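You operate a simulated robot arm through the tools that you are given. There is no shell and no other tool.

You are at the controls of a simulated robot arm. One attempt, no reset.

Task
Set the controls near the top of the grey cabinet. At the end: the red-marked knob is turned to loose; the width knob is turned to 80 mm; the white small reel from the top of the grey cabinet is on the dark shelf of the rewinder; the wind switch is set to in; whatever was shut is shut again. Leave all else as you found it, and nothing knocked over. Set down upright: small reel.

Only the result counts: the job must be done as asked and must still hold three seconds after the hand-in. Knocking over, shifting, dropping, spilling or breaking anything else fails it.

Robot
A 7-joint arm with a three-finger gripper, fixed in place. Base frame: the origin is at the foot of the arm, x ahead of it, y to its left, z up. Lengths are in m, angles in degrees, forces in N, time in s.
Its first joint turns from -166.0 to 166.0 degrees. Payload 2.69 kg.
Tool frame: the origin (TCP) lies between the finger pads and is the grasp point; the fingertips stand 0.03 m ahead of it; z points along the fingers, y is the line along which they close. The gripper opens to 0.128 m. The gripper's body begins 0.117 m behind the TCP.
Orientation is that of the tool frame in the base frame, as a unit quaternion [x, y, z, w]. With the fingers straight down and closing along the base's y, the tool's x points along the base's -x, its y along +y and its z along -z.

Tools
- The arm moves only by the tool play_rows. Its argument "moves" is a list of rows, each an object (a shift or turn left out is 0, a gripper value left out holds the last) with "rot": the turn, a rotation vector about the base's x, y, z in rad, a list of three; "dp": the shift along the base's x, y, z in m, a list of three; "jaw": the finger opening in m, from 0 to 0.128. In form: [{"rot": [rx, ry, rz], "dp": [x, y, z], "jaw": jaw}, ...]. A call has 1 to 20 rows; each row shifts and turns the commanded pose from where the row before left it. A row lasts 0.2 s, in which the tool goes at most 0.05 m and 8.6 degrees; a call with a longer step from one row to the next is refused whole, and so is a gripper value outside its range. Where a pose cannot be reached the arm comes as near as it can. A force on the tool above 40 N (or 10 N above the force at the start of the call, whichever is more), or a blocked arm, ends the call early, and 0.2 s more pass. The fingers move at their own pace and stop on an object; they squeeze with about 30 N. The grip force told is the motor's: it shows also when the fingers shut on nothing. Time passes only in rows, and 0.2 s behind the last, so rows that do not move let the fingers close. The reply holds the time, the measured pose of the TCP, the force on the tool along the base axes, the opening and the grip force, in the units named above and with some noise, with the torque about the TCP (base axes, N m) and any sound that the robot's microphone picked up.
- Cameras (640 x 400 px; columns grow to the right, rows downward): "scene" is fixed at [0.3979, -0.5009, 1.6744]; the picture's right is [0.96, -0.29, 0.00], its down [-0.14, -0.46, -0.87] and it looks along [0.25, 0.84, -0.48] (base axes); focal length 238 px, centre (320, 200). "wrist" rides on the gripper at [0.058, 0.054, -0.131] in the tool frame; the picture's right is [-0.68, 0.74, 0.00], its down [-0.62, -0.57, -0.55] and it looks along [-0.40, -0.37, 0.84] (tool axes); focal length 234 px, centre (320, 200).
- camera(camera): a new picture of that camera. It takes no simulated time.
- move_column(by): slides the trunk up (or, below 0, down) by that many m; the arm rides with it, the base frame stays. It gives what a move gives, with no picture.
- measure_at(camera, pixels): there is no depth. For up to 12 entries [column, row, z] of the newest picture of that camera ("zoom" is the newest enlarged one), the place [x, y] in the base frame at which the ray of that pixel passes the height z, good to about 0.002 m. It takes no simulated time.
- zoom(camera, box): a new picture of the part [left, top, right, bottom] of that camera's present view, enlarged. It takes no simulated time.
- close_job(): hands the job in; it is judged then, once.

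Open the gripper and draw the arm clear of the work before you hand the job in, unless the task says otherwise.

The tools are called after "Request:" as a command line: name --argument value ..., lists and objects as JSON in quotes. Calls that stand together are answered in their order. play_rows: Moves the arm, as the interface text tells. Its arguments: {"type":"object","properties":{"moves":{"type":"array","items":{"type":"object","properties":{"rot":{"type":"array","items":{"type":"number"}},"dp":{"type":"array","items":{"type":"number"}},"jaw":{"type":"number"}}}}},"required":["moves"]} The other tools are called the same way: move_column (by) slides the trunk up or down; camera (camera) takes a picture; measure_at (camera, pixels) gives the place at which the rays of pixels pass given heights; zoom (camera, box) takes an enlarged picture of a part of a camera's view; close_job () hands the job in.

At the start:

```text
clock: 0.0
position: [0.4689, 0.5174, 1.6333]
ee_rot: [0.0, 1.0, 0.001, 0.0]
wrist_force: [-0.8, 1.2, -0.8]
torque: [0.0, 0.04, -0.01]
grip_width: 0.1277
finger_force: 0.0
trunk travel left (down, up): [-0.175, 0.175]
```

scene: 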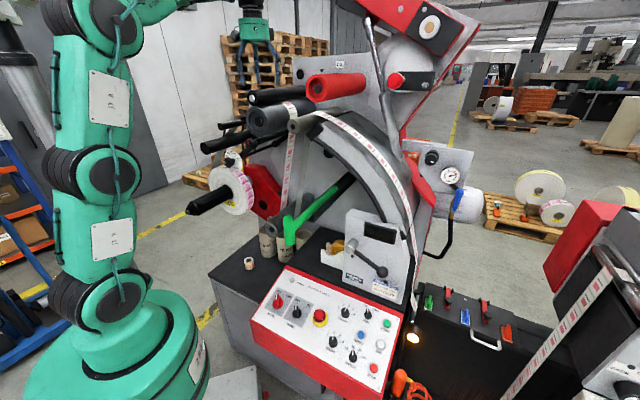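
wrist: 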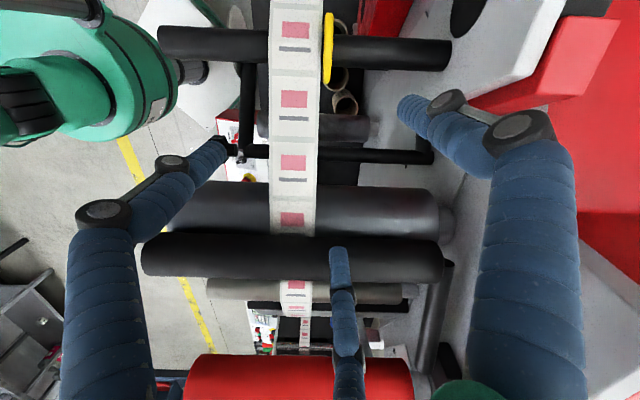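

The scene shows a grey cabinet with a red/white control panel around (330,330) and a small reel near (248,263). I'll zoom in on these to read details.

Request:
zoom --camera "scene" --box '[240, 255, 410, 400]'

Request:
zoom --camera "scene" --box '[200, 200, 420, 320]'

Request:
zoom --camera "scene" --box '[390, 260, 560, 400]'

```text
2.76 times, centred on (325, 328) of scene
```

zoom: 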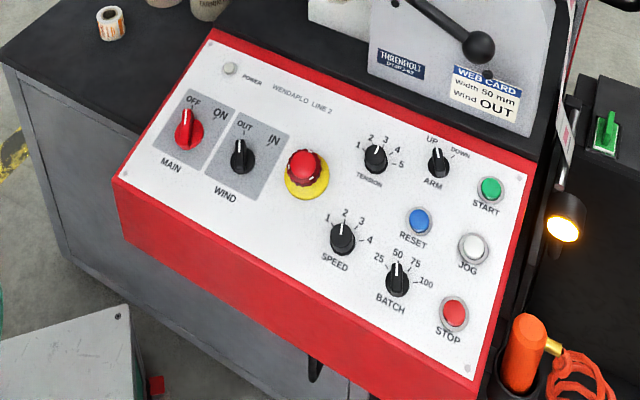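

```text
2.91 times, centred on (310, 260) of scene
```

zoom: 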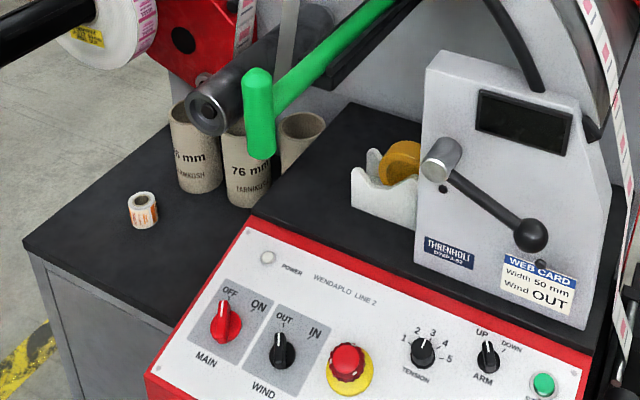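

```text
2.86 times, centred on (475, 330) of scene
```

zoom: 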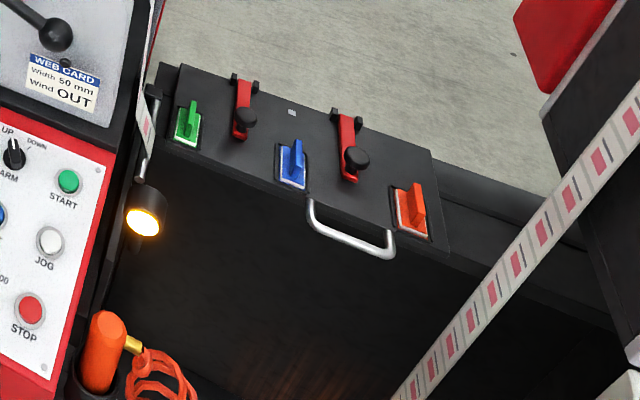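

I see the panel's WIND switch (OUT), but not yet the red-marked knob or width knob. I'll zoom on other parts of the scene to find them and the shelf.

Request:
zoom --camera "scene" --box '[400, 130, 520, 220]'

Request:
zoom --camera "scene" --box '[180, 60, 420, 220]'

Request:
zoom --camera "scene" --box '[290, 0, 500, 120]'

Request:
zoom --camera "scene" --box '[500, 180, 640, 400]'

Request:
zoom --camera "scene" --box '[310, 200, 430, 310]'

Request:
zoom --camera "scene" --box '[180, 240, 340, 400]'

```text
4.44 times, centred on (460, 175) of scene
```

zoom: 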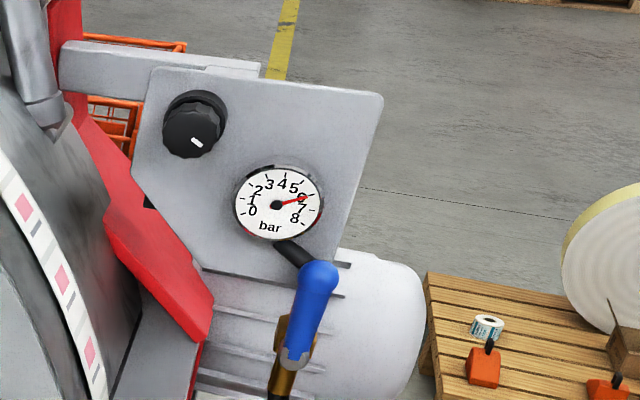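

```text
2.50 times, centred on (300, 140) of scene
```

zoom: 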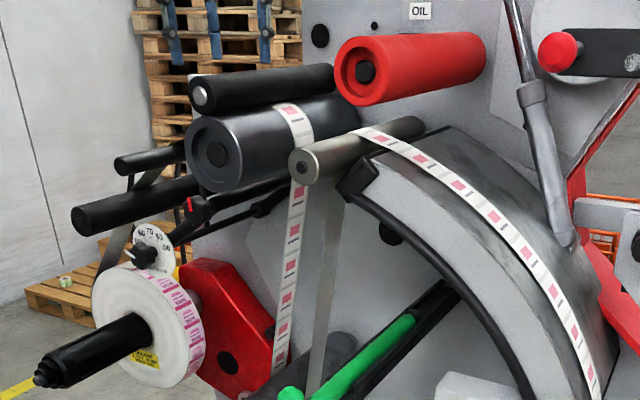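

```text
3.05 times, centred on (395, 60) of scene
```

zoom: 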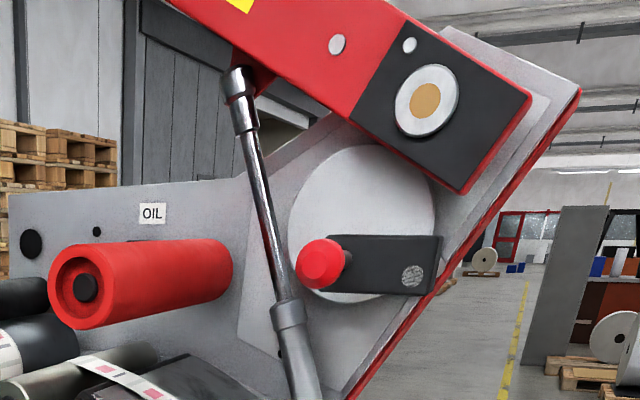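

```text
1.82 times, centred on (570, 290) of scene
```

zoom: 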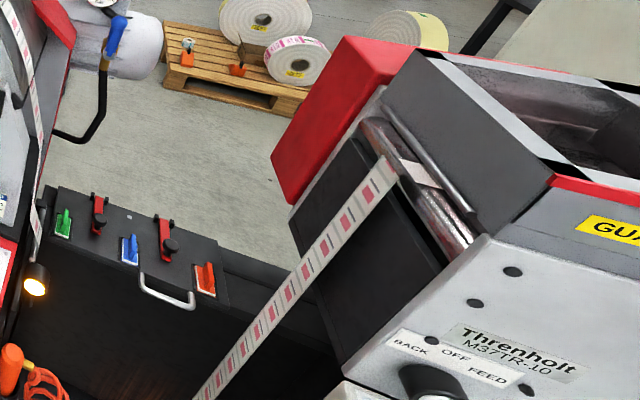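

```text
3.64 times, centred on (370, 255) of scene
```

zoom: 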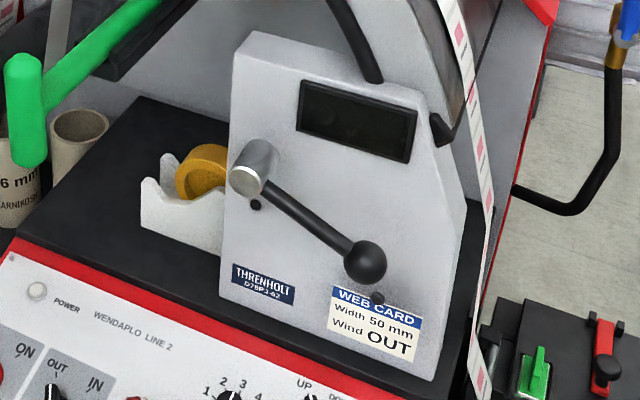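

```text
2.50 times, centred on (260, 320) of scene
```

zoom: 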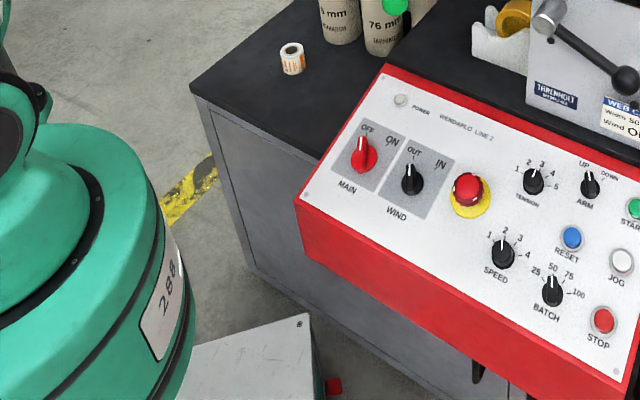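

There's a dial with numbers near scene (233,157) behind the mounted reel. I'll zoom in there.

Request:
zoom --camera "scene" --box '[190, 125, 290, 220]'

Request:
zoom --camera "scene" --box '[215, 140, 255, 172]'

Request:
zoom --camera "scene" --box '[260, 110, 360, 220]'

Request:
zoom --camera "wrist" --box '[150, 0, 480, 200]'

```text
4.21 times, centred on (240, 172) of scene
```

zoom: 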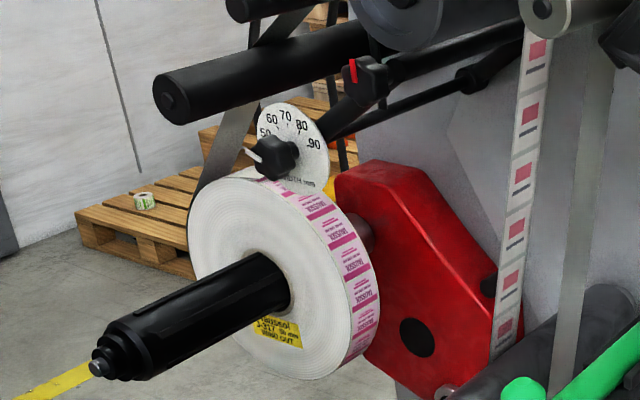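

```text
12.50 times, centred on (235, 156) of scene
```

zoom: 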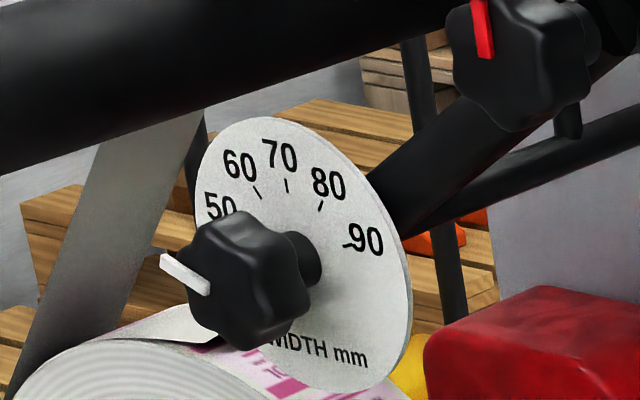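

```text
3.64 times, centred on (310, 165) of scene
```

zoom: 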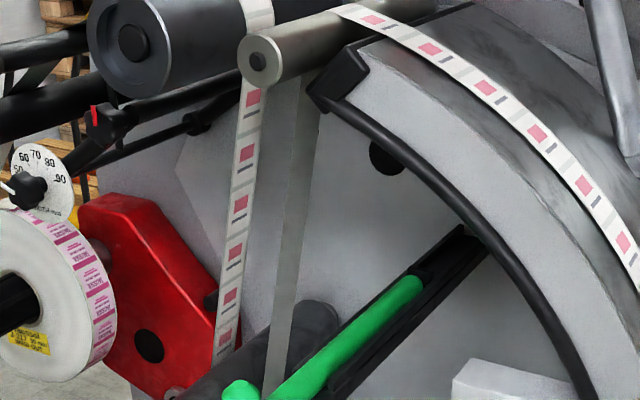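

```text
1.94 times, centred on (315, 100) of wrist
```

zoom: 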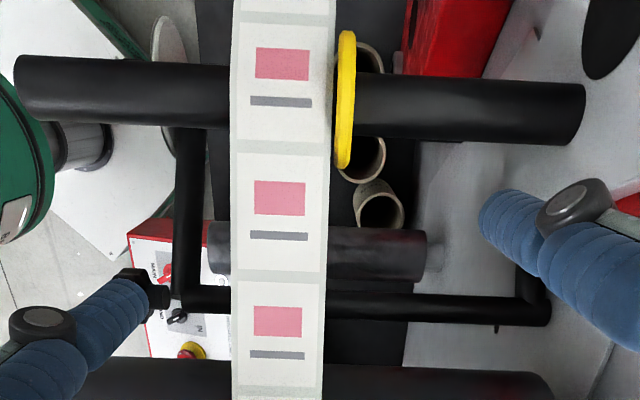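

The width dial (scene ~(235,157)) and a red-marked star knob (scene ~(246,146)) are on the far-left rail of the machine. I'll zoom the wrist view to locate those from a second angle.

Request:
zoom --camera "wrist" --box '[200, 100, 340, 200]'

Request:
zoom --camera "wrist" --box '[150, 0, 290, 90]'

Request:
zoom --camera "wrist" --box '[220, 280, 420, 400]'

Request:
zoom --camera "scene" --box '[225, 125, 275, 165]'

```text
4.00 times, centred on (270, 150) of wrist
```

zoom: 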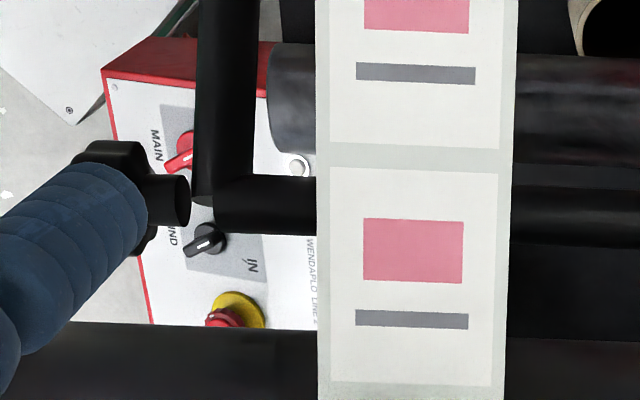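

```text
4.44 times, centred on (220, 45) of wrist
```

zoom: 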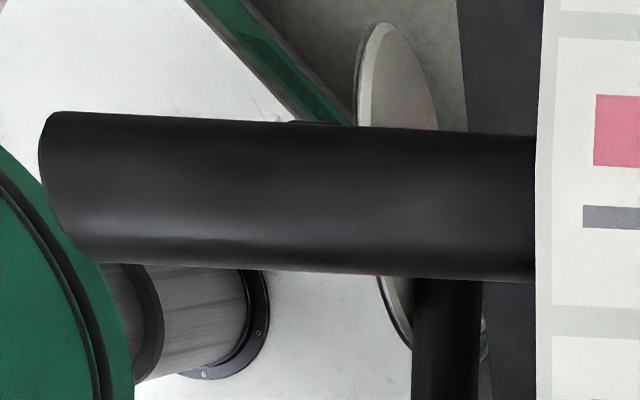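

```text
3.20 times, centred on (320, 340) of wrist
```

zoom: 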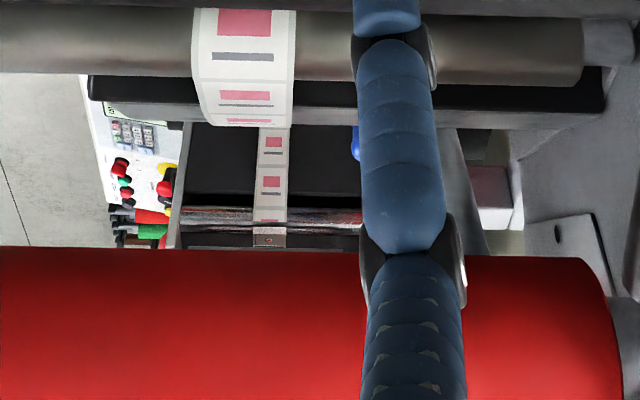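

```text
10.00 times, centred on (250, 145) of scene
```

zoom: 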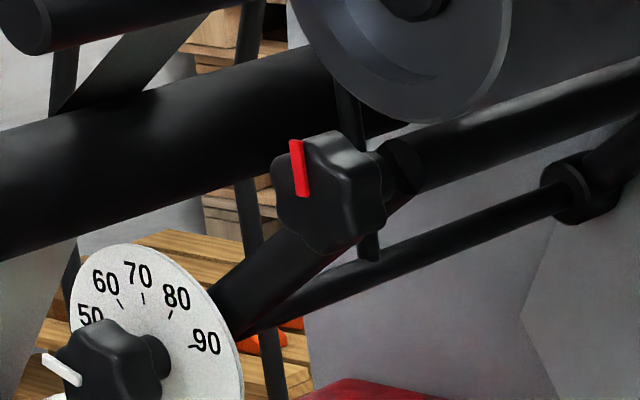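

The red-marked knob sits on the end of the guide bracket, axis along the rollers, facing the robot. I'll back the hand off toward the robot (up a bit, yawed to align with the roller axis) to get a better camera viewpoint.

Request:
play_rows --moves '[{"dp": [0, 0, 0.03]}, {"dp": [-0.02, -0.02, 0.03], "rot": [0, 0, 0.1]}, {"dp": [-0.03, -0.03, 0.0], "rot": [0, 0, 0.1]}, {"dp": [-0.03, -0.03, 0.0], "rot": [0, 0, 0.1]}, {"dp": [-0.03, -0.03, 0.0], "rot": [0, 0, 0.1]}, {"dp": [-0.03, -0.03, 0.0], "rot": [0, 0, 0.1]}, {"dp": [-0.03, -0.03, 0.0], "rot": [0, 0, 0.1]}, {"dp": [-0.03, -0.03, 0.0], "rot": [0, 0, 0.1]}, {"dp": [-0.03, -0.03, 0.0], "rot": [0, 0, 0.1]}]'

Request:
camera --camera "wrist"

Request:
camera --camera "scene"

```text
clock: 2.0
position: [0.2395, 0.2866, 1.6924]
ee_rot: [-0.39, 0.921, 0.0, 0.0]
wrist_force: [-0.1, -0.3, -0.1]
torque: [0.0, -0.01, 0.03]
grip_width: 0.128
finger_force: 0.0
trunk travel left (down, up): [-0.175, 0.175]
```

```text
taken
```

wrist: 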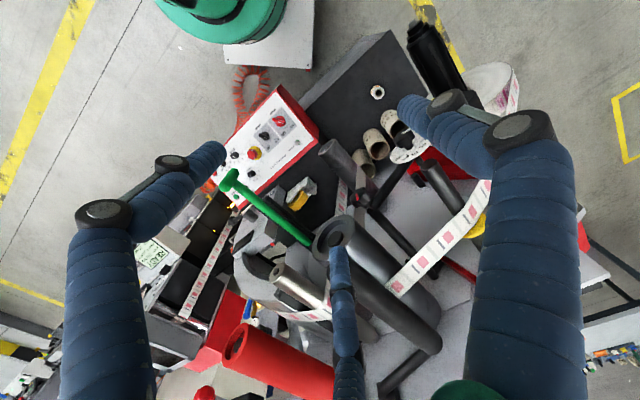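

```text
taken
```

scene: 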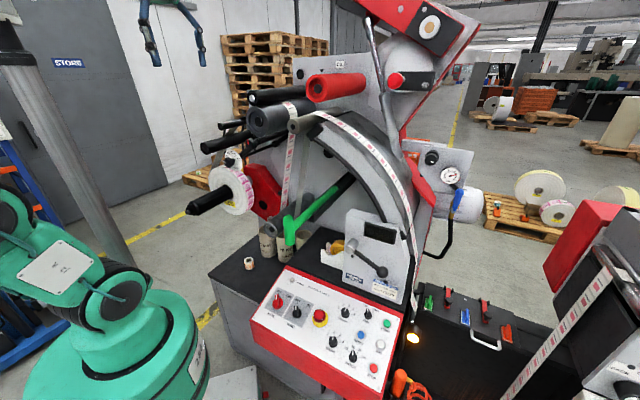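

Now the wrist camera sees the machine from above the robot. I'll zoom into the machine's parts.

Request:
zoom --camera "wrist" --box '[330, 30, 530, 170]'

Request:
zoom --camera "wrist" --box '[130, 180, 350, 400]'

Request:
zoom --camera "wrist" --box '[320, 130, 500, 260]'

Request:
zoom --camera "wrist" --box '[200, 60, 340, 200]'

```text
2.86 times, centred on (430, 100) of wrist
```

zoom: 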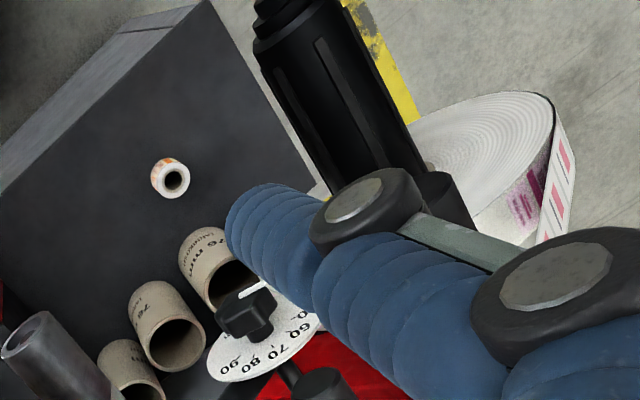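

```text
1.82 times, centred on (240, 290) of wrist
```

zoom: 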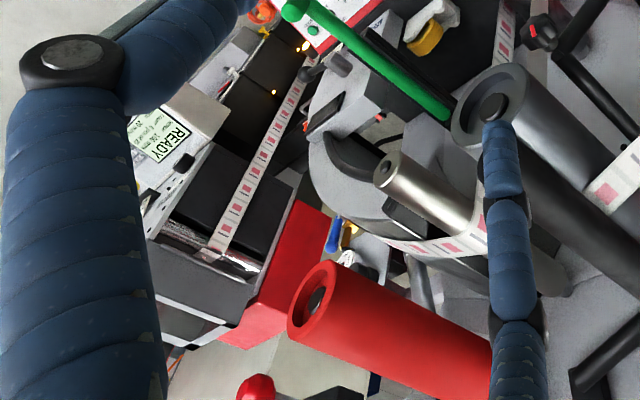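

```text
3.08 times, centred on (410, 195) of wrist
```

zoom: 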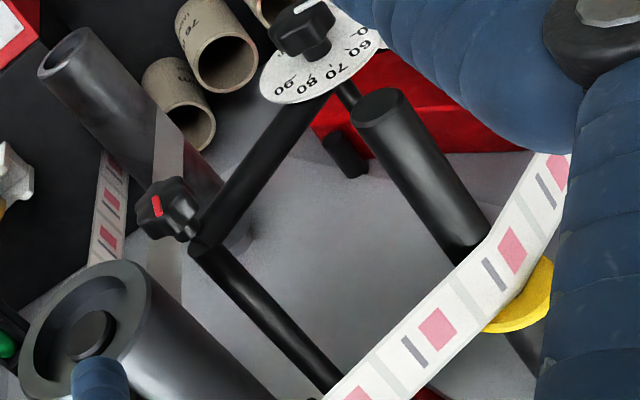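

```text
2.86 times, centred on (270, 130) of wrist
```

zoom: 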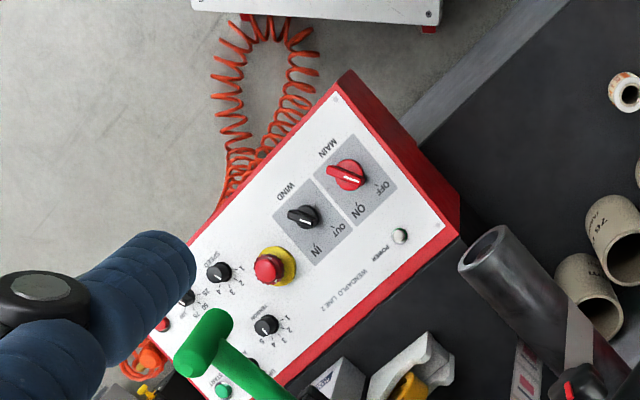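

Both star knobs are visible: width pointing at ~50, red-marked knob near wrist (375,197). I'll tilt the tool toward the machine to see the front faces and find the shelf and the tight/loose marking.

Request:
play_rows --moves '[{"rot": [0.0933, -0.0905, 0]}, {"rot": [0.0933, -0.0905, 0]}, {"rot": [0.0933, -0.0905, 0]}, {"rot": [0.0933, -0.0905, 0]}, {"rot": [0.0933, -0.0905, 0]}, {"rot": [0.0933, -0.0905, 0]}]'

Request:
camera --camera "wrist"

Request:
camera --camera "scene"

```text
clock: 3.4
position: [0.2374, 0.2874, 1.691]
ee_rot: [-0.362, 0.851, 0.149, 0.35]
wrist_force: [-0.3, -0.2, -0.9]
torque: [-0.02, -0.01, -0.06]
grip_width: 0.1282
finger_force: 0.0
trunk travel left (down, up): [-0.175, 0.175]
```

```text
taken
```

wrist: 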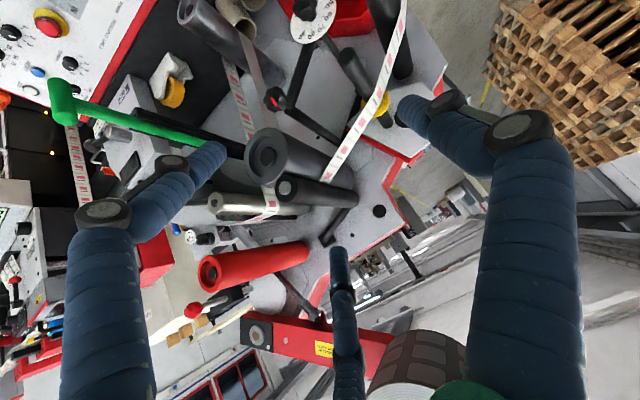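

```text
taken
```

scene: 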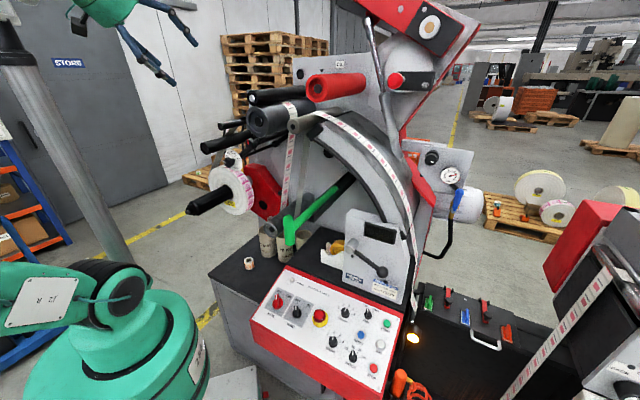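

The machine front is now visible (upside down). I'll zoom on the bracket knobs and the area under them.

Request:
zoom --camera "wrist" --box '[220, 0, 460, 150]'

Request:
zoom --camera "wrist" --box '[0, 0, 260, 160]'

Request:
zoom --camera "wrist" --box '[150, 160, 400, 380]'

Request:
zoom --camera "wrist" --box '[0, 100, 200, 250]'

```text
2.67 times, centred on (340, 75) of wrist
```

zoom: 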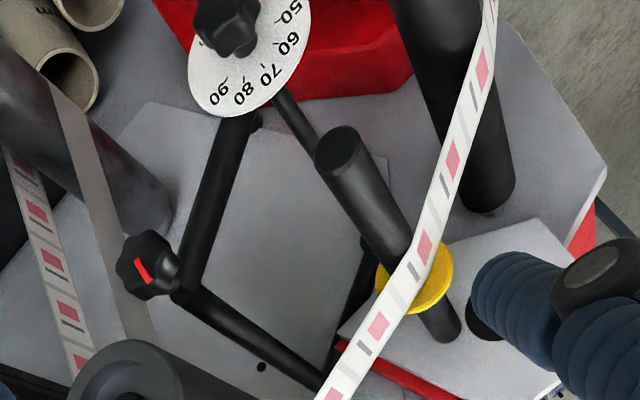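

```text
2.46 times, centred on (130, 80) of wrist
```

zoom: 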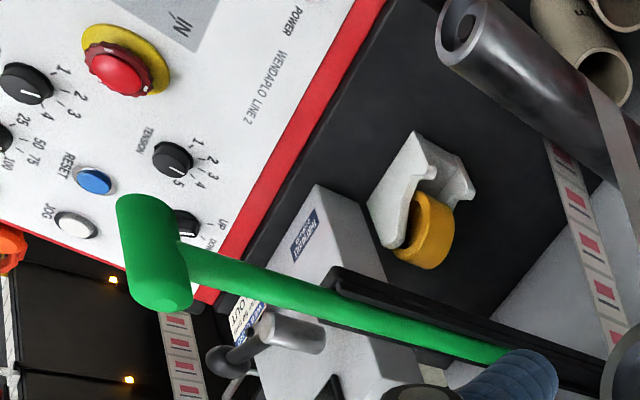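

```text
1.82 times, centred on (275, 270) of wrist
```

zoom: 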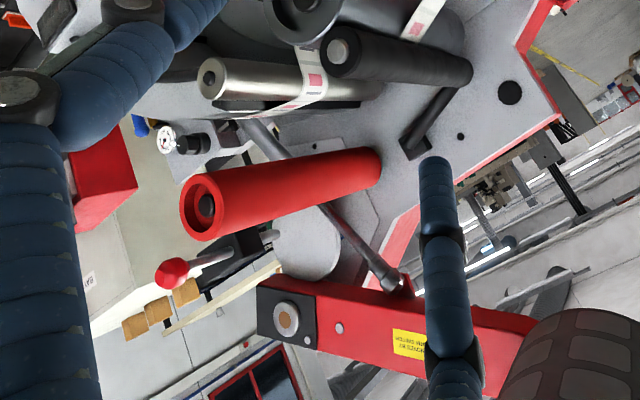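

```text
2.67 times, centred on (100, 175) of wrist
```

zoom: 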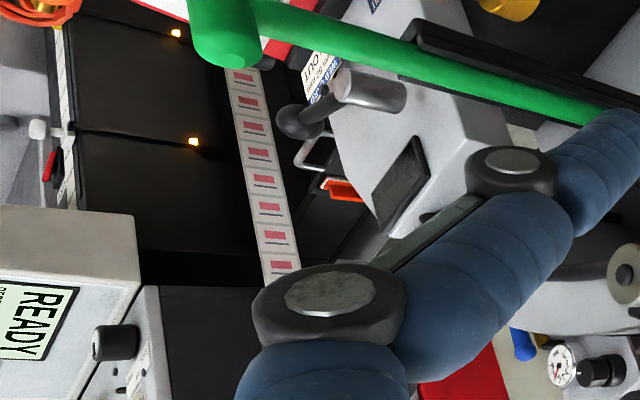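

I'll triangulate: get rays for the red-marked knob, width knob, dial, rollers and handle from both cameras at two heights.

Request:
measure_at --camera "scene" --pixels '[[249, 144.5, 1.2], [249, 144.5, 1.4], [228.2, 162.8, 1.1], [228.2, 162.8, 1.4], [248.8, 262.7, 0.8], [248.8, 262.7, 1.0], [187, 208, 1.0], [187, 208, 1.3], [288, 226, 1.0], [288, 226, 1.3]]'

Request:
measure_at --camera "wrist" --pixels '[[273.3, 100.5, 1.2], [273.3, 100.5, 1.4], [305.5, 7.6, 1.1], [305.5, 7.6, 1.4], [62, 100, 1.0], [62, 100, 1.3]]'

```text
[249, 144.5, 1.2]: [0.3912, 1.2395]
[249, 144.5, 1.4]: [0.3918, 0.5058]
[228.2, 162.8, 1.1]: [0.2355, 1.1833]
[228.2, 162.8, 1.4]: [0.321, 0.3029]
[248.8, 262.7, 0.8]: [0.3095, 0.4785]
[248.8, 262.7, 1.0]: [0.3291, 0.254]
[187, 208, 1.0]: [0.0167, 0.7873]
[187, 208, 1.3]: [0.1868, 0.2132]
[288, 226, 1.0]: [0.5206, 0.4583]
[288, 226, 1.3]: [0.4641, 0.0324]
```

```text
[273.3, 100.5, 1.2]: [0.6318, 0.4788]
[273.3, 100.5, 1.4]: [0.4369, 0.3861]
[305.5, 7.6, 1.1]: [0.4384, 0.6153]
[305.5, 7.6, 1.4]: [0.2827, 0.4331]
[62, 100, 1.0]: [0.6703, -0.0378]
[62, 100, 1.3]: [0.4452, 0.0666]
```

Zoom seems to give real detail, so I'll zoom tightly on the red-marked knob, the dial, and the dark area around the tape dispenser.

Request:
zoom --camera "wrist" --box '[255, 80, 305, 120]'

Request:
zoom --camera "wrist" --box '[280, 0, 350, 50]'

Request:
zoom --camera "scene" --box '[240, 215, 320, 285]'

Request:
zoom --camera "scene" --box '[310, 180, 430, 270]'

Request:
zoom --camera "scene" --box '[260, 175, 350, 255]'

```text
10.00 times, centred on (280, 100) of wrist
```

zoom: 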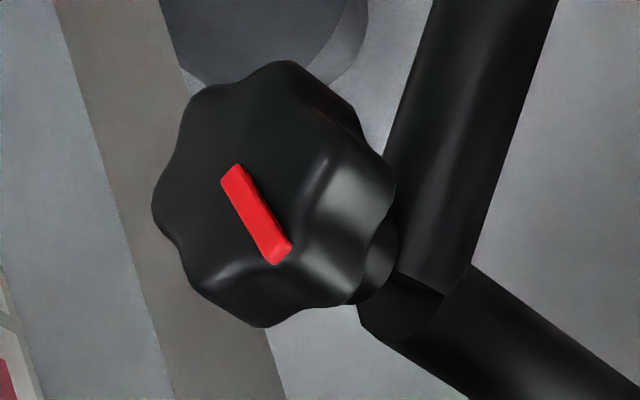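

```text
8.00 times, centred on (315, 25) of wrist
```

zoom: 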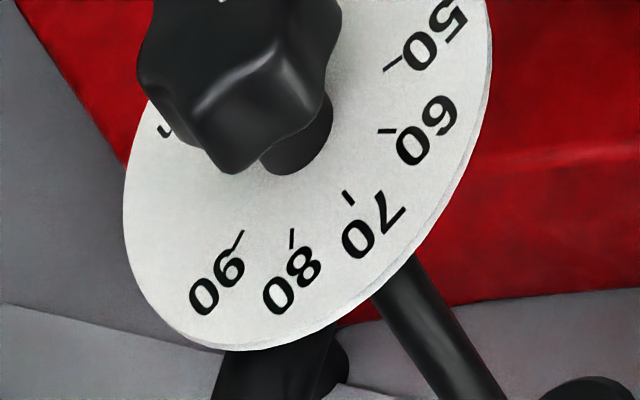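

```text
5.71 times, centred on (280, 250) of scene
```

zoom: 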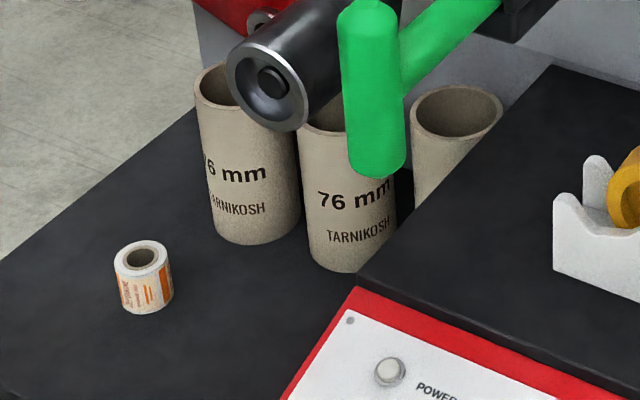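

```text
4.44 times, centred on (370, 225) of scene
```

zoom: 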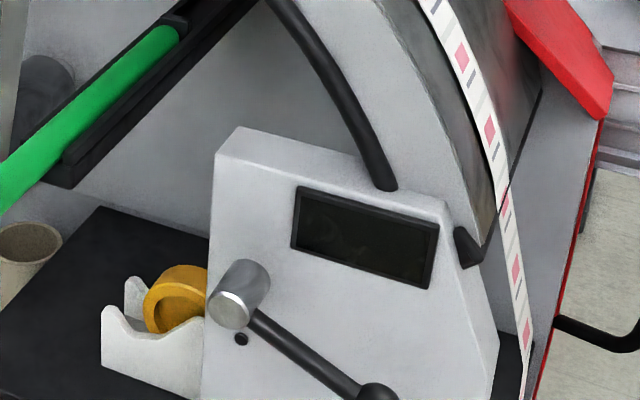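

```text
5.00 times, centred on (305, 215) of scene
```

zoom: 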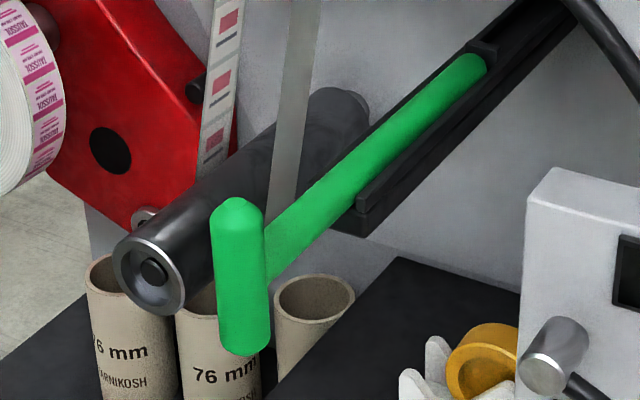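

The raised dark shelf behind the panel (scene ~(310,255), holding the tape dispenser) looks like the rewinder's dark shelf. I'll measure edges to get the machine's orientation.

Request:
measure_at --camera "scene" --pixels '[[224, 260.9, 0.74], [258.1, 233.4, 0.74], [286.5, 263.7, 0.85], [320.3, 226.4, 0.85], [286.5, 263.7, 0.8], [320.3, 226.4, 0.8], [252, 322, 0.8], [374, 385, 0.8], [280, 270, 0.85], [405, 318, 0.85]]'

Request:
zoom --camera "wrist" --box '[140, 0, 260, 80]'

```text
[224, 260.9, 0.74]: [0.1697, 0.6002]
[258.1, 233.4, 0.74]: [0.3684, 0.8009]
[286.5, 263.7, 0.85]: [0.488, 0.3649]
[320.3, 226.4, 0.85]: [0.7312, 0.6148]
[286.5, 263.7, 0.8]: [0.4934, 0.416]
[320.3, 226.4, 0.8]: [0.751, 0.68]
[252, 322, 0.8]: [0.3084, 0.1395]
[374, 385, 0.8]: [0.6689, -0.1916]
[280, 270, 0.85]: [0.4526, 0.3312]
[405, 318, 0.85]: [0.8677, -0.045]
```

```text
5.00 times, centred on (200, 40) of wrist
```

zoom: 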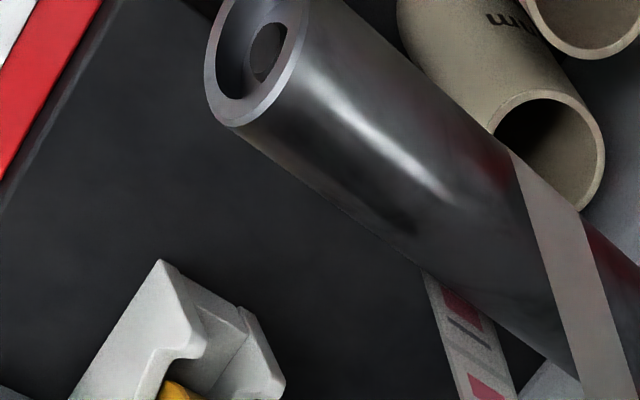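

Machine axis is at about 45–46° in the base frame. I'll triangulate the grey pipe end and other features that could obstruct.

Request:
measure_at --camera "scene" --pixels '[[271.6, 228.6, 0.9], [271.6, 228.6, 1.2], [317, 199, 1.0], [317, 199, 1.3], [246, 144, 1.45], [203, 147, 1.4], [203, 147, 1.6], [266, 120, 1.5], [266, 120, 1.6]]'

Request:
measure_at --camera "wrist" --pixels '[[187, 12, 0.9], [187, 12, 1.2], [168.6, 52.4, 0.85], [168.6, 52.4, 1.0], [265, 158, 1.4], [265, 158, 1.6], [350, 60, 1.3], [350, 60, 1.5], [283, 190, 1.4], [283, 190, 1.6]]'

```text
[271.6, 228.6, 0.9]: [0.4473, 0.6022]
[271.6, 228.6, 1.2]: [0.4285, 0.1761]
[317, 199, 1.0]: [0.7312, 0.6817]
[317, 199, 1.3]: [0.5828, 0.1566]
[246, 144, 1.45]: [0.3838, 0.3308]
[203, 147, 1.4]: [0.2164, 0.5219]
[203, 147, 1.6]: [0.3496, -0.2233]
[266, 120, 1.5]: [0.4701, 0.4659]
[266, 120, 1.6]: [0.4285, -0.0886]
```

```text
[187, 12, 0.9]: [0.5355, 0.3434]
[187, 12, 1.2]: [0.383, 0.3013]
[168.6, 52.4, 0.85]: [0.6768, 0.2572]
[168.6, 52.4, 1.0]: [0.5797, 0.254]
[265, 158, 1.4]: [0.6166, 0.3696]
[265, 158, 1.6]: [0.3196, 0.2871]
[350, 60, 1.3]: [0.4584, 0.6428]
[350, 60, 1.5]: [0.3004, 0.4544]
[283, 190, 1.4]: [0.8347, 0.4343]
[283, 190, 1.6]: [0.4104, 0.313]
```

Estimated: red-marked knob ≈(0.395,0.367,1.438), width knob ≈(0.308,0.467,1.344), pipe end ≈(0.434,0.315,1.10). I'll tilt the tool to horizontal while lowering, staying clear of the machine.

Request:
play_rows --moves '[{"rot": [0.0933, -0.0905, 0], "dp": [0.0, -0.011, -0.035]}, {"rot": [0.0933, -0.0905, 0], "dp": [0.0, -0.011, -0.035]}, {"rot": [0.0933, -0.0905, 0], "dp": [0.0, -0.011, -0.035]}, {"rot": [0.0933, -0.0905, 0], "dp": [0.0, -0.011, -0.035]}, {"rot": [0.0933, -0.0905, 0], "dp": [0.0, -0.011, -0.035]}, {"rot": [0.0933, -0.0905, 0], "dp": [0.0, -0.011, -0.035]}]'

Request:
camera --camera "wrist"

Request:
camera --camera "scene"

```text
clock: 4.8
position: [0.2439, 0.2242, 1.4915]
ee_rot: [-0.278, 0.658, 0.273, 0.644]
wrist_force: [0.8, 0.4, -1.0]
torque: [0.05, -0.05, 0.1]
grip_width: 0.1279
finger_force: 0.2
out of reach, approached as far as the arm can: row 6
trunk travel left (down, up): [-0.175, 0.175]
```

```text
taken
```

wrist: 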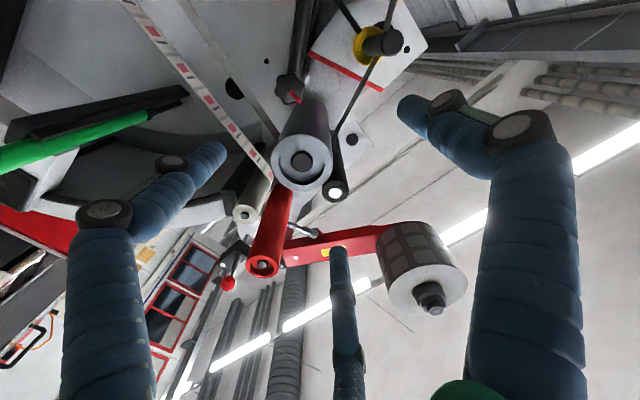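

```text
taken
```

scene: 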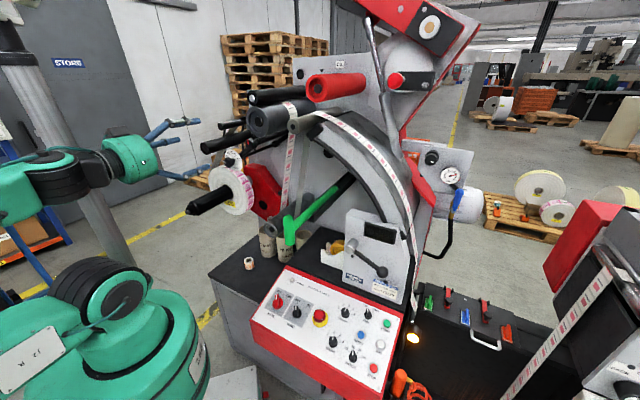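

The arm reaches a near-horizontal hand. In this view the red-marked knob is at wrist (290,88). I'll zoom on it and the surroundings.

Request:
zoom --camera "wrist" --box '[240, 50, 380, 200]'

Request:
zoom --camera "wrist" --box '[260, 65, 320, 115]'

Request:
zoom --camera "scene" --box '[90, 90, 290, 220]'

```text
2.67 times, centred on (310, 125) of wrist
```

zoom: 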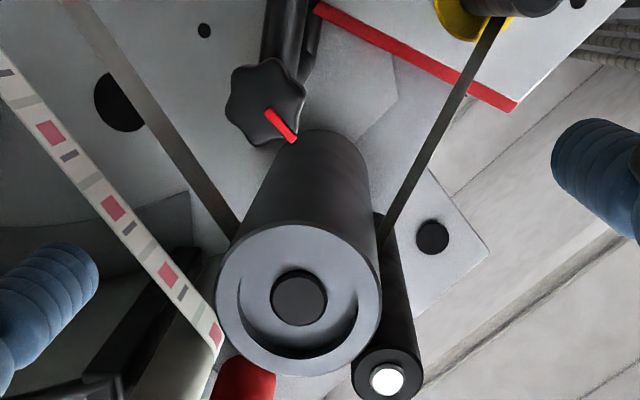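

```text
8.00 times, centred on (290, 90) of wrist
```

zoom: 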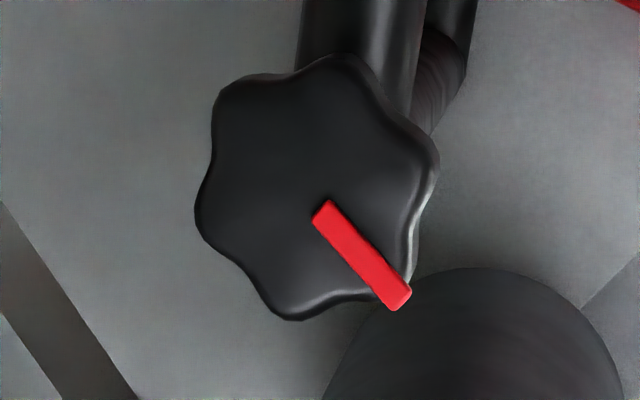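

```text
3.08 times, centred on (190, 155) of scene
```

zoom: 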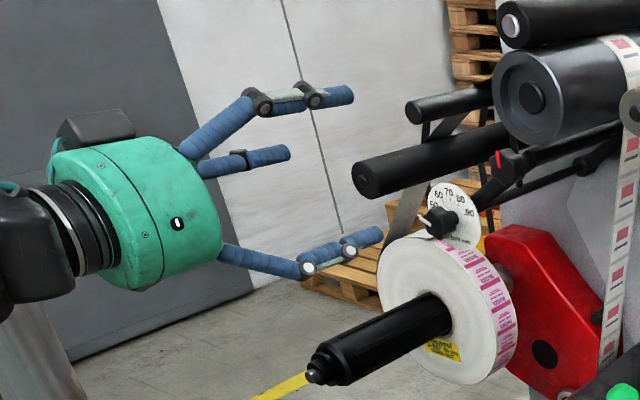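

From this view, I'll triangulate the red knob face center and roller ends again (wrist rays here look upward).

Request:
measure_at --camera "wrist" --pixels '[[289.7, 90, 1.45], [289.7, 90, 1.5], [302.5, 161.7, 1.55], [302.5, 161.7, 1.6], [334.5, 192, 1.6], [334.5, 192, 1.65]]'

Request:
measure_at --camera "scene" --pixels '[[249.1, 143.8, 1.42], [249.1, 143.8, 1.46], [259.8, 121.6, 1.5], [259.8, 121.6, 1.55], [251, 98, 1.55], [251, 98, 1.6], [227.5, 162, 1.3], [227.5, 162, 1.4], [205, 147, 1.4], [205, 147, 1.45]]'

```text
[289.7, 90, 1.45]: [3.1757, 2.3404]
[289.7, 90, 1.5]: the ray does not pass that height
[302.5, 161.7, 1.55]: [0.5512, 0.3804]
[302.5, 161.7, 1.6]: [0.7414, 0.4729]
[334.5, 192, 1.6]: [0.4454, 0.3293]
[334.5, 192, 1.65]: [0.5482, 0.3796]
```

```text
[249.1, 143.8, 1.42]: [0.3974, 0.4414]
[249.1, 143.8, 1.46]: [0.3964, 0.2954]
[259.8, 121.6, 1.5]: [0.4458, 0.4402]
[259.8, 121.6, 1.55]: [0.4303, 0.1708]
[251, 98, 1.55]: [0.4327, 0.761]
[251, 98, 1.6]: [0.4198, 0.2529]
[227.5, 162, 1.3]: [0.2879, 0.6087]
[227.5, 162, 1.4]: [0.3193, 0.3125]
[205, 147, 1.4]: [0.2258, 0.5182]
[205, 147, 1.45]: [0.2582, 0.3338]
```

Red knob face ≈(0.397,0.369,1.44), with the big roller up-right of it. I'll move to a pre-grasp 9 cm in front of the knob with the jaws at 0.07.

Request:
play_rows --moves '[{"dp": [0.0225, 0.02, -0.013], "rot": [0.0072, -0.007, 0], "jaw": 0.07}, {"dp": [0.0225, 0.02, -0.013], "rot": [0.0072, -0.007, 0]}, {"dp": [0.0225, 0.02, -0.013]}, {"dp": [0.0225, 0.02, -0.0125]}, {}]'

Request:
camera --camera "wrist"

Request:
camera --camera "scene"

```text
clock: 6.0
position: [0.3142, 0.3047, 1.448]
ee_rot: [-0.273, 0.649, 0.275, 0.655]
wrist_force: [0.5, 0.1, -0.3]
torque: [0.03, -0.02, 0.02]
grip_width: 0.0701
finger_force: 0.1
out of reach, approached as far as the arm can: row 1, 3, 4
trunk travel left (down, up): [-0.175, 0.175]
```

```text
taken
```

wrist: 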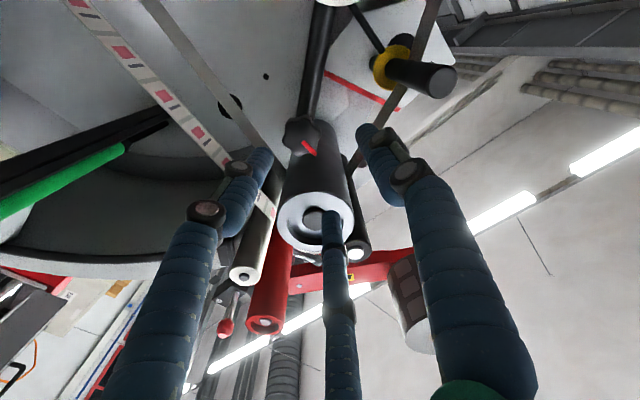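

```text
taken
```

scene: 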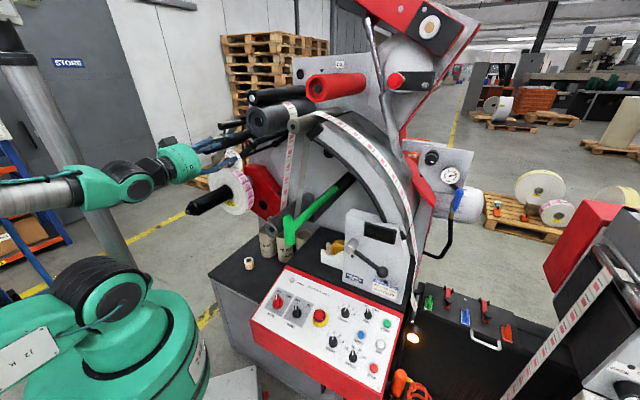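

The arm stopped ~2 cm short at (0.314,0.305,1.448), apparently a folded-arm limit. I'll step a little forward along the axis with a small lateral correction to see whether reach improves.

Request:
play_rows --moves '[{"dp": [0.008, 0.0, -0.003]}, {"dp": [0.0105, 0.0108, -0.003]}, {"dp": [0.0105, 0.0108, -0.002]}, {}]'

Request:
camera --camera "wrist"

```text
clock: 7.0
position: [0.3371, 0.3331, 1.4397]
ee_rot: [-0.272, 0.649, 0.274, 0.655]
wrist_force: [0.8, 0.3, -0.3]
torque: [0.02, -0.02, 0.02]
grip_width: 0.0698
finger_force: 0.0
out of reach, approached as far as the arm can: row 1
trunk travel left (down, up): [-0.175, 0.175]
```

```text
taken
```

wrist: 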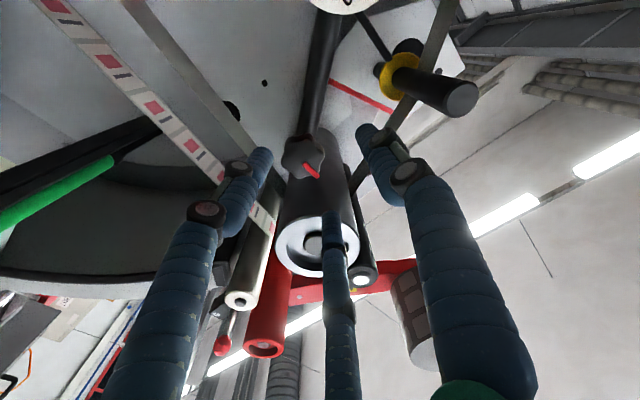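

Reach is now fine at (0.337,0.333,1.440). I'll zoom on the knob for a precise position before closing in.

Request:
zoom --camera "wrist" --box '[265, 120, 345, 190]'

Request:
zoom --camera "scene" --box '[170, 110, 290, 200]'

```text
5.71 times, centred on (305, 155) of wrist
```

zoom: 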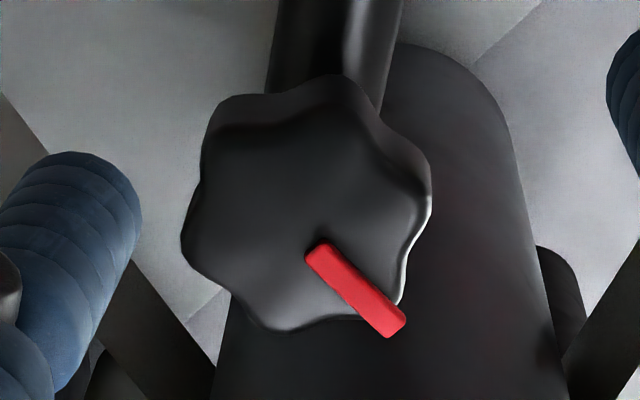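

```text
4.44 times, centred on (230, 155) of scene
```

zoom: 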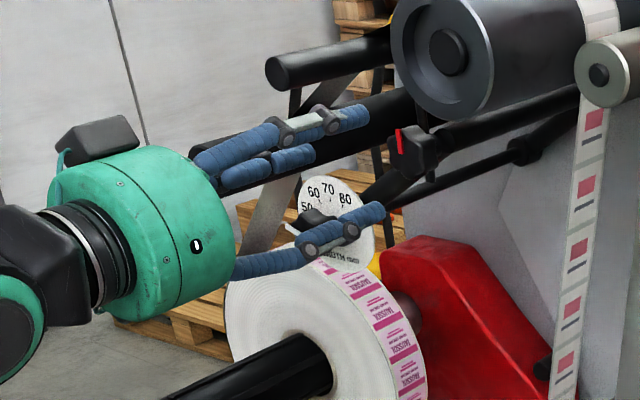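

Knob center relative to the hand: about 1.6 cm to the right and 6–7 cm ahead. I'll correct sideways, then advance until the fingertips straddle the knob.

Request:
play_rows --moves '[{"dp": [0.0114, -0.0112, -0.002]}, {"dp": [0.012, 0.0122, 0]}, {"dp": [0.012, 0.0122, 0]}, {}]'

Request:
zoom --camera "wrist" --box '[220, 80, 420, 280]'

Request:
zoom --camera "scene" --box '[190, 110, 290, 190]'

```text
clock: 8.0
position: [0.3588, 0.3587, 1.4396]
ee_rot: [-0.273, 0.65, 0.275, 0.654]
wrist_force: [-0.1, -0.2, -0.9]
torque: [-0.02, -0.01, 0.02]
grip_width: 0.0704
finger_force: 0.1
out of reach, approached as far as the arm can: row 1
trunk travel left (down, up): [-0.175, 0.175]
```

```text
2.00 times, centred on (320, 180) of wrist
```

zoom: 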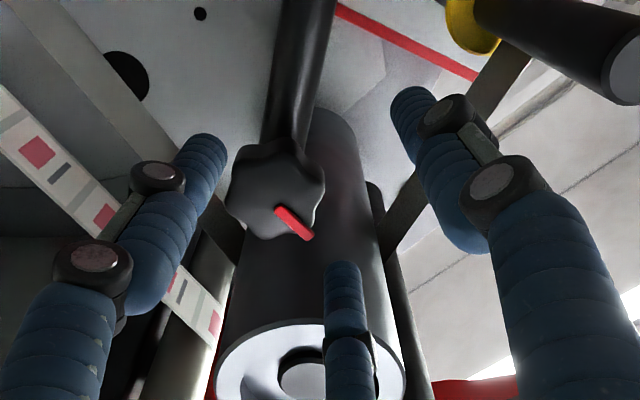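

```text
5.00 times, centred on (240, 150) of scene
```

zoom: 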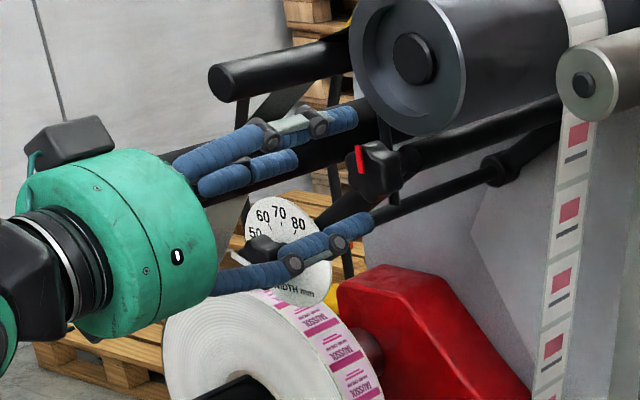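

The sideways shift didn't happen (arm joint limit; hand still ~1.8 cm left of the knob). I'll back off and lower the trunk to unfold the arm, then come back up.

Request:
play_rows --moves '[{"dp": [-0.021, -0.0214, 0]}, {"dp": [-0.021, -0.0214, 0]}, {"dp": [-0.014, -0.0143, 0]}]'

Request:
move_column --by -0.15

Request:
camera --camera "scene"

```text
clock: 8.8
position: [0.3065, 0.2996, 1.4403]
ee_rot: [-0.275, 0.648, 0.277, 0.654]
wrist_force: [0.2, 0.6, -0.2]
torque: [0.01, 0.02, 0.03]
grip_width: 0.07
finger_force: 0.0
trunk travel left (down, up): [-0.175, 0.175]
```

```text
clock: 10.6
position: [0.3067, 0.2997, 1.2898]
ee_rot: [-0.275, 0.648, 0.277, 0.654]
wrist_force: [0.8, 0.5, 0.3]
torque: [0.0, -0.02, -0.03]
grip_width: 0.0701
finger_force: 0.0
trunk travel left (down, up): [-0.025, 0.325]
```

```text
taken
```

scene: 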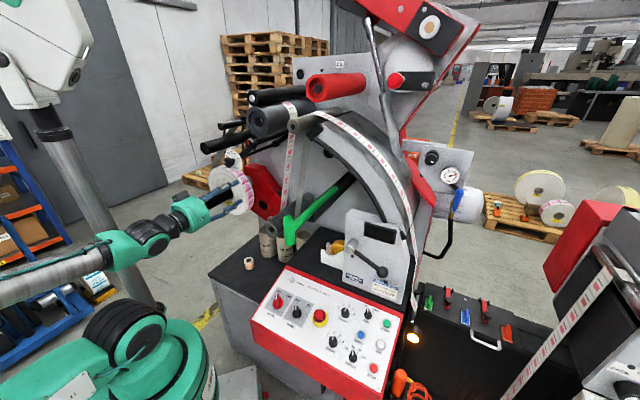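

Trunk is down 0.15 and arm more extended. Now I'll raise the hand to knob height with the correct lateral position.

Request:
play_rows --moves '[{"dp": [0.0078, 0.0031, 0.0368]}, {"dp": [0.0078, 0.0031, 0.0368]}, {"dp": [0.0078, 0.0031, 0.0368]}, {"dp": [0.0079, 0.003, 0.0368]}, {}]'

Request:
camera --camera "wrist"

```text
clock: 11.8
position: [0.3371, 0.3142, 1.4376]
ee_rot: [-0.273, 0.648, 0.276, 0.655]
wrist_force: [-0.3, 0.8, -0.1]
torque: [-0.01, 0.01, 0.03]
grip_width: 0.0701
finger_force: 0.1
trunk travel left (down, up): [-0.025, 0.325]
```

```text
taken
```

wrist: 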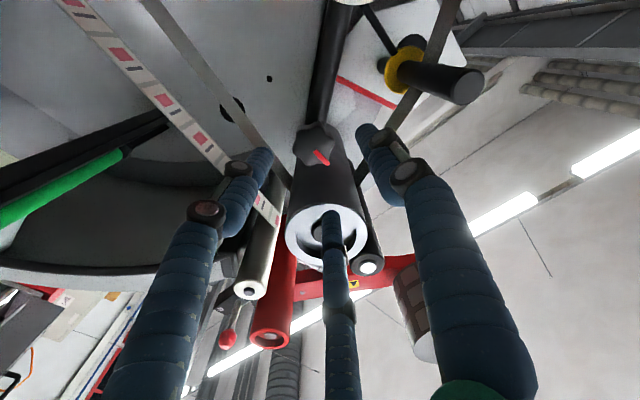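

Reached without limits. The knob is near wrist (315,145), nearly on the tool axis (expected pixel ≈(319.5,148)). I'll zoom to check.

Request:
zoom --camera "wrist" --box '[280, 110, 360, 180]'

```text
5.71 times, centred on (320, 145) of wrist
```

zoom: 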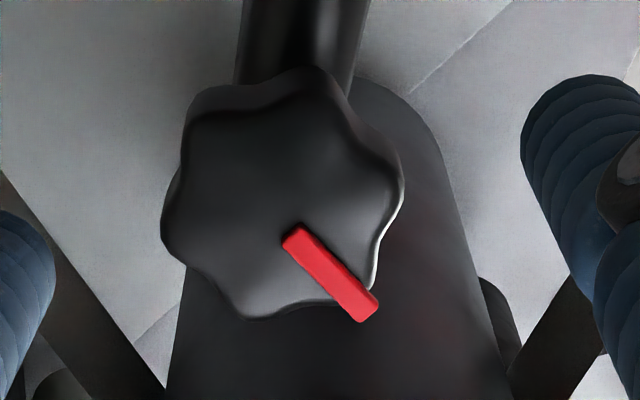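

Center offset ≈(-6,-2) px → shift 5 mm down and 3.5 mm right, then advance 7.3 cm along the axis.

Request:
play_rows --moves '[{"dp": [0.0025, -0.0025, -0.005]}, {"dp": [0.0128, 0.013, 0]}, {"dp": [0.0128, 0.013, 0]}, {"dp": [0.0128, 0.013, 0]}, {"dp": [0.0128, 0.013, 0]}, {}]'

Request:
camera --camera "wrist"

Request:
zoom --camera "scene" --box '[210, 120, 290, 180]'

```text
clock: 13.2
position: [0.3883, 0.3626, 1.4354]
ee_rot: [-0.274, 0.648, 0.278, 0.654]
wrist_force: [-0.5, -0.1, -0.2]
torque: [0.04, -0.06, -0.02]
grip_width: 0.0699
finger_force: 0.0
out of reach, approached as far as the arm can: row 1
trunk travel left (down, up): [-0.025, 0.325]
```

```text
taken
```

wrist: 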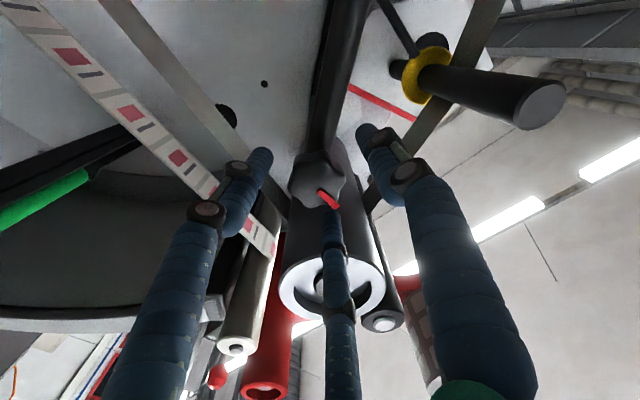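

```text
6.67 times, centred on (250, 150) of scene
```

zoom: 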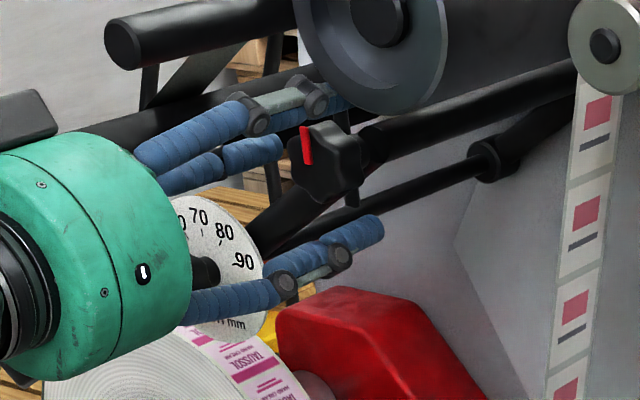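

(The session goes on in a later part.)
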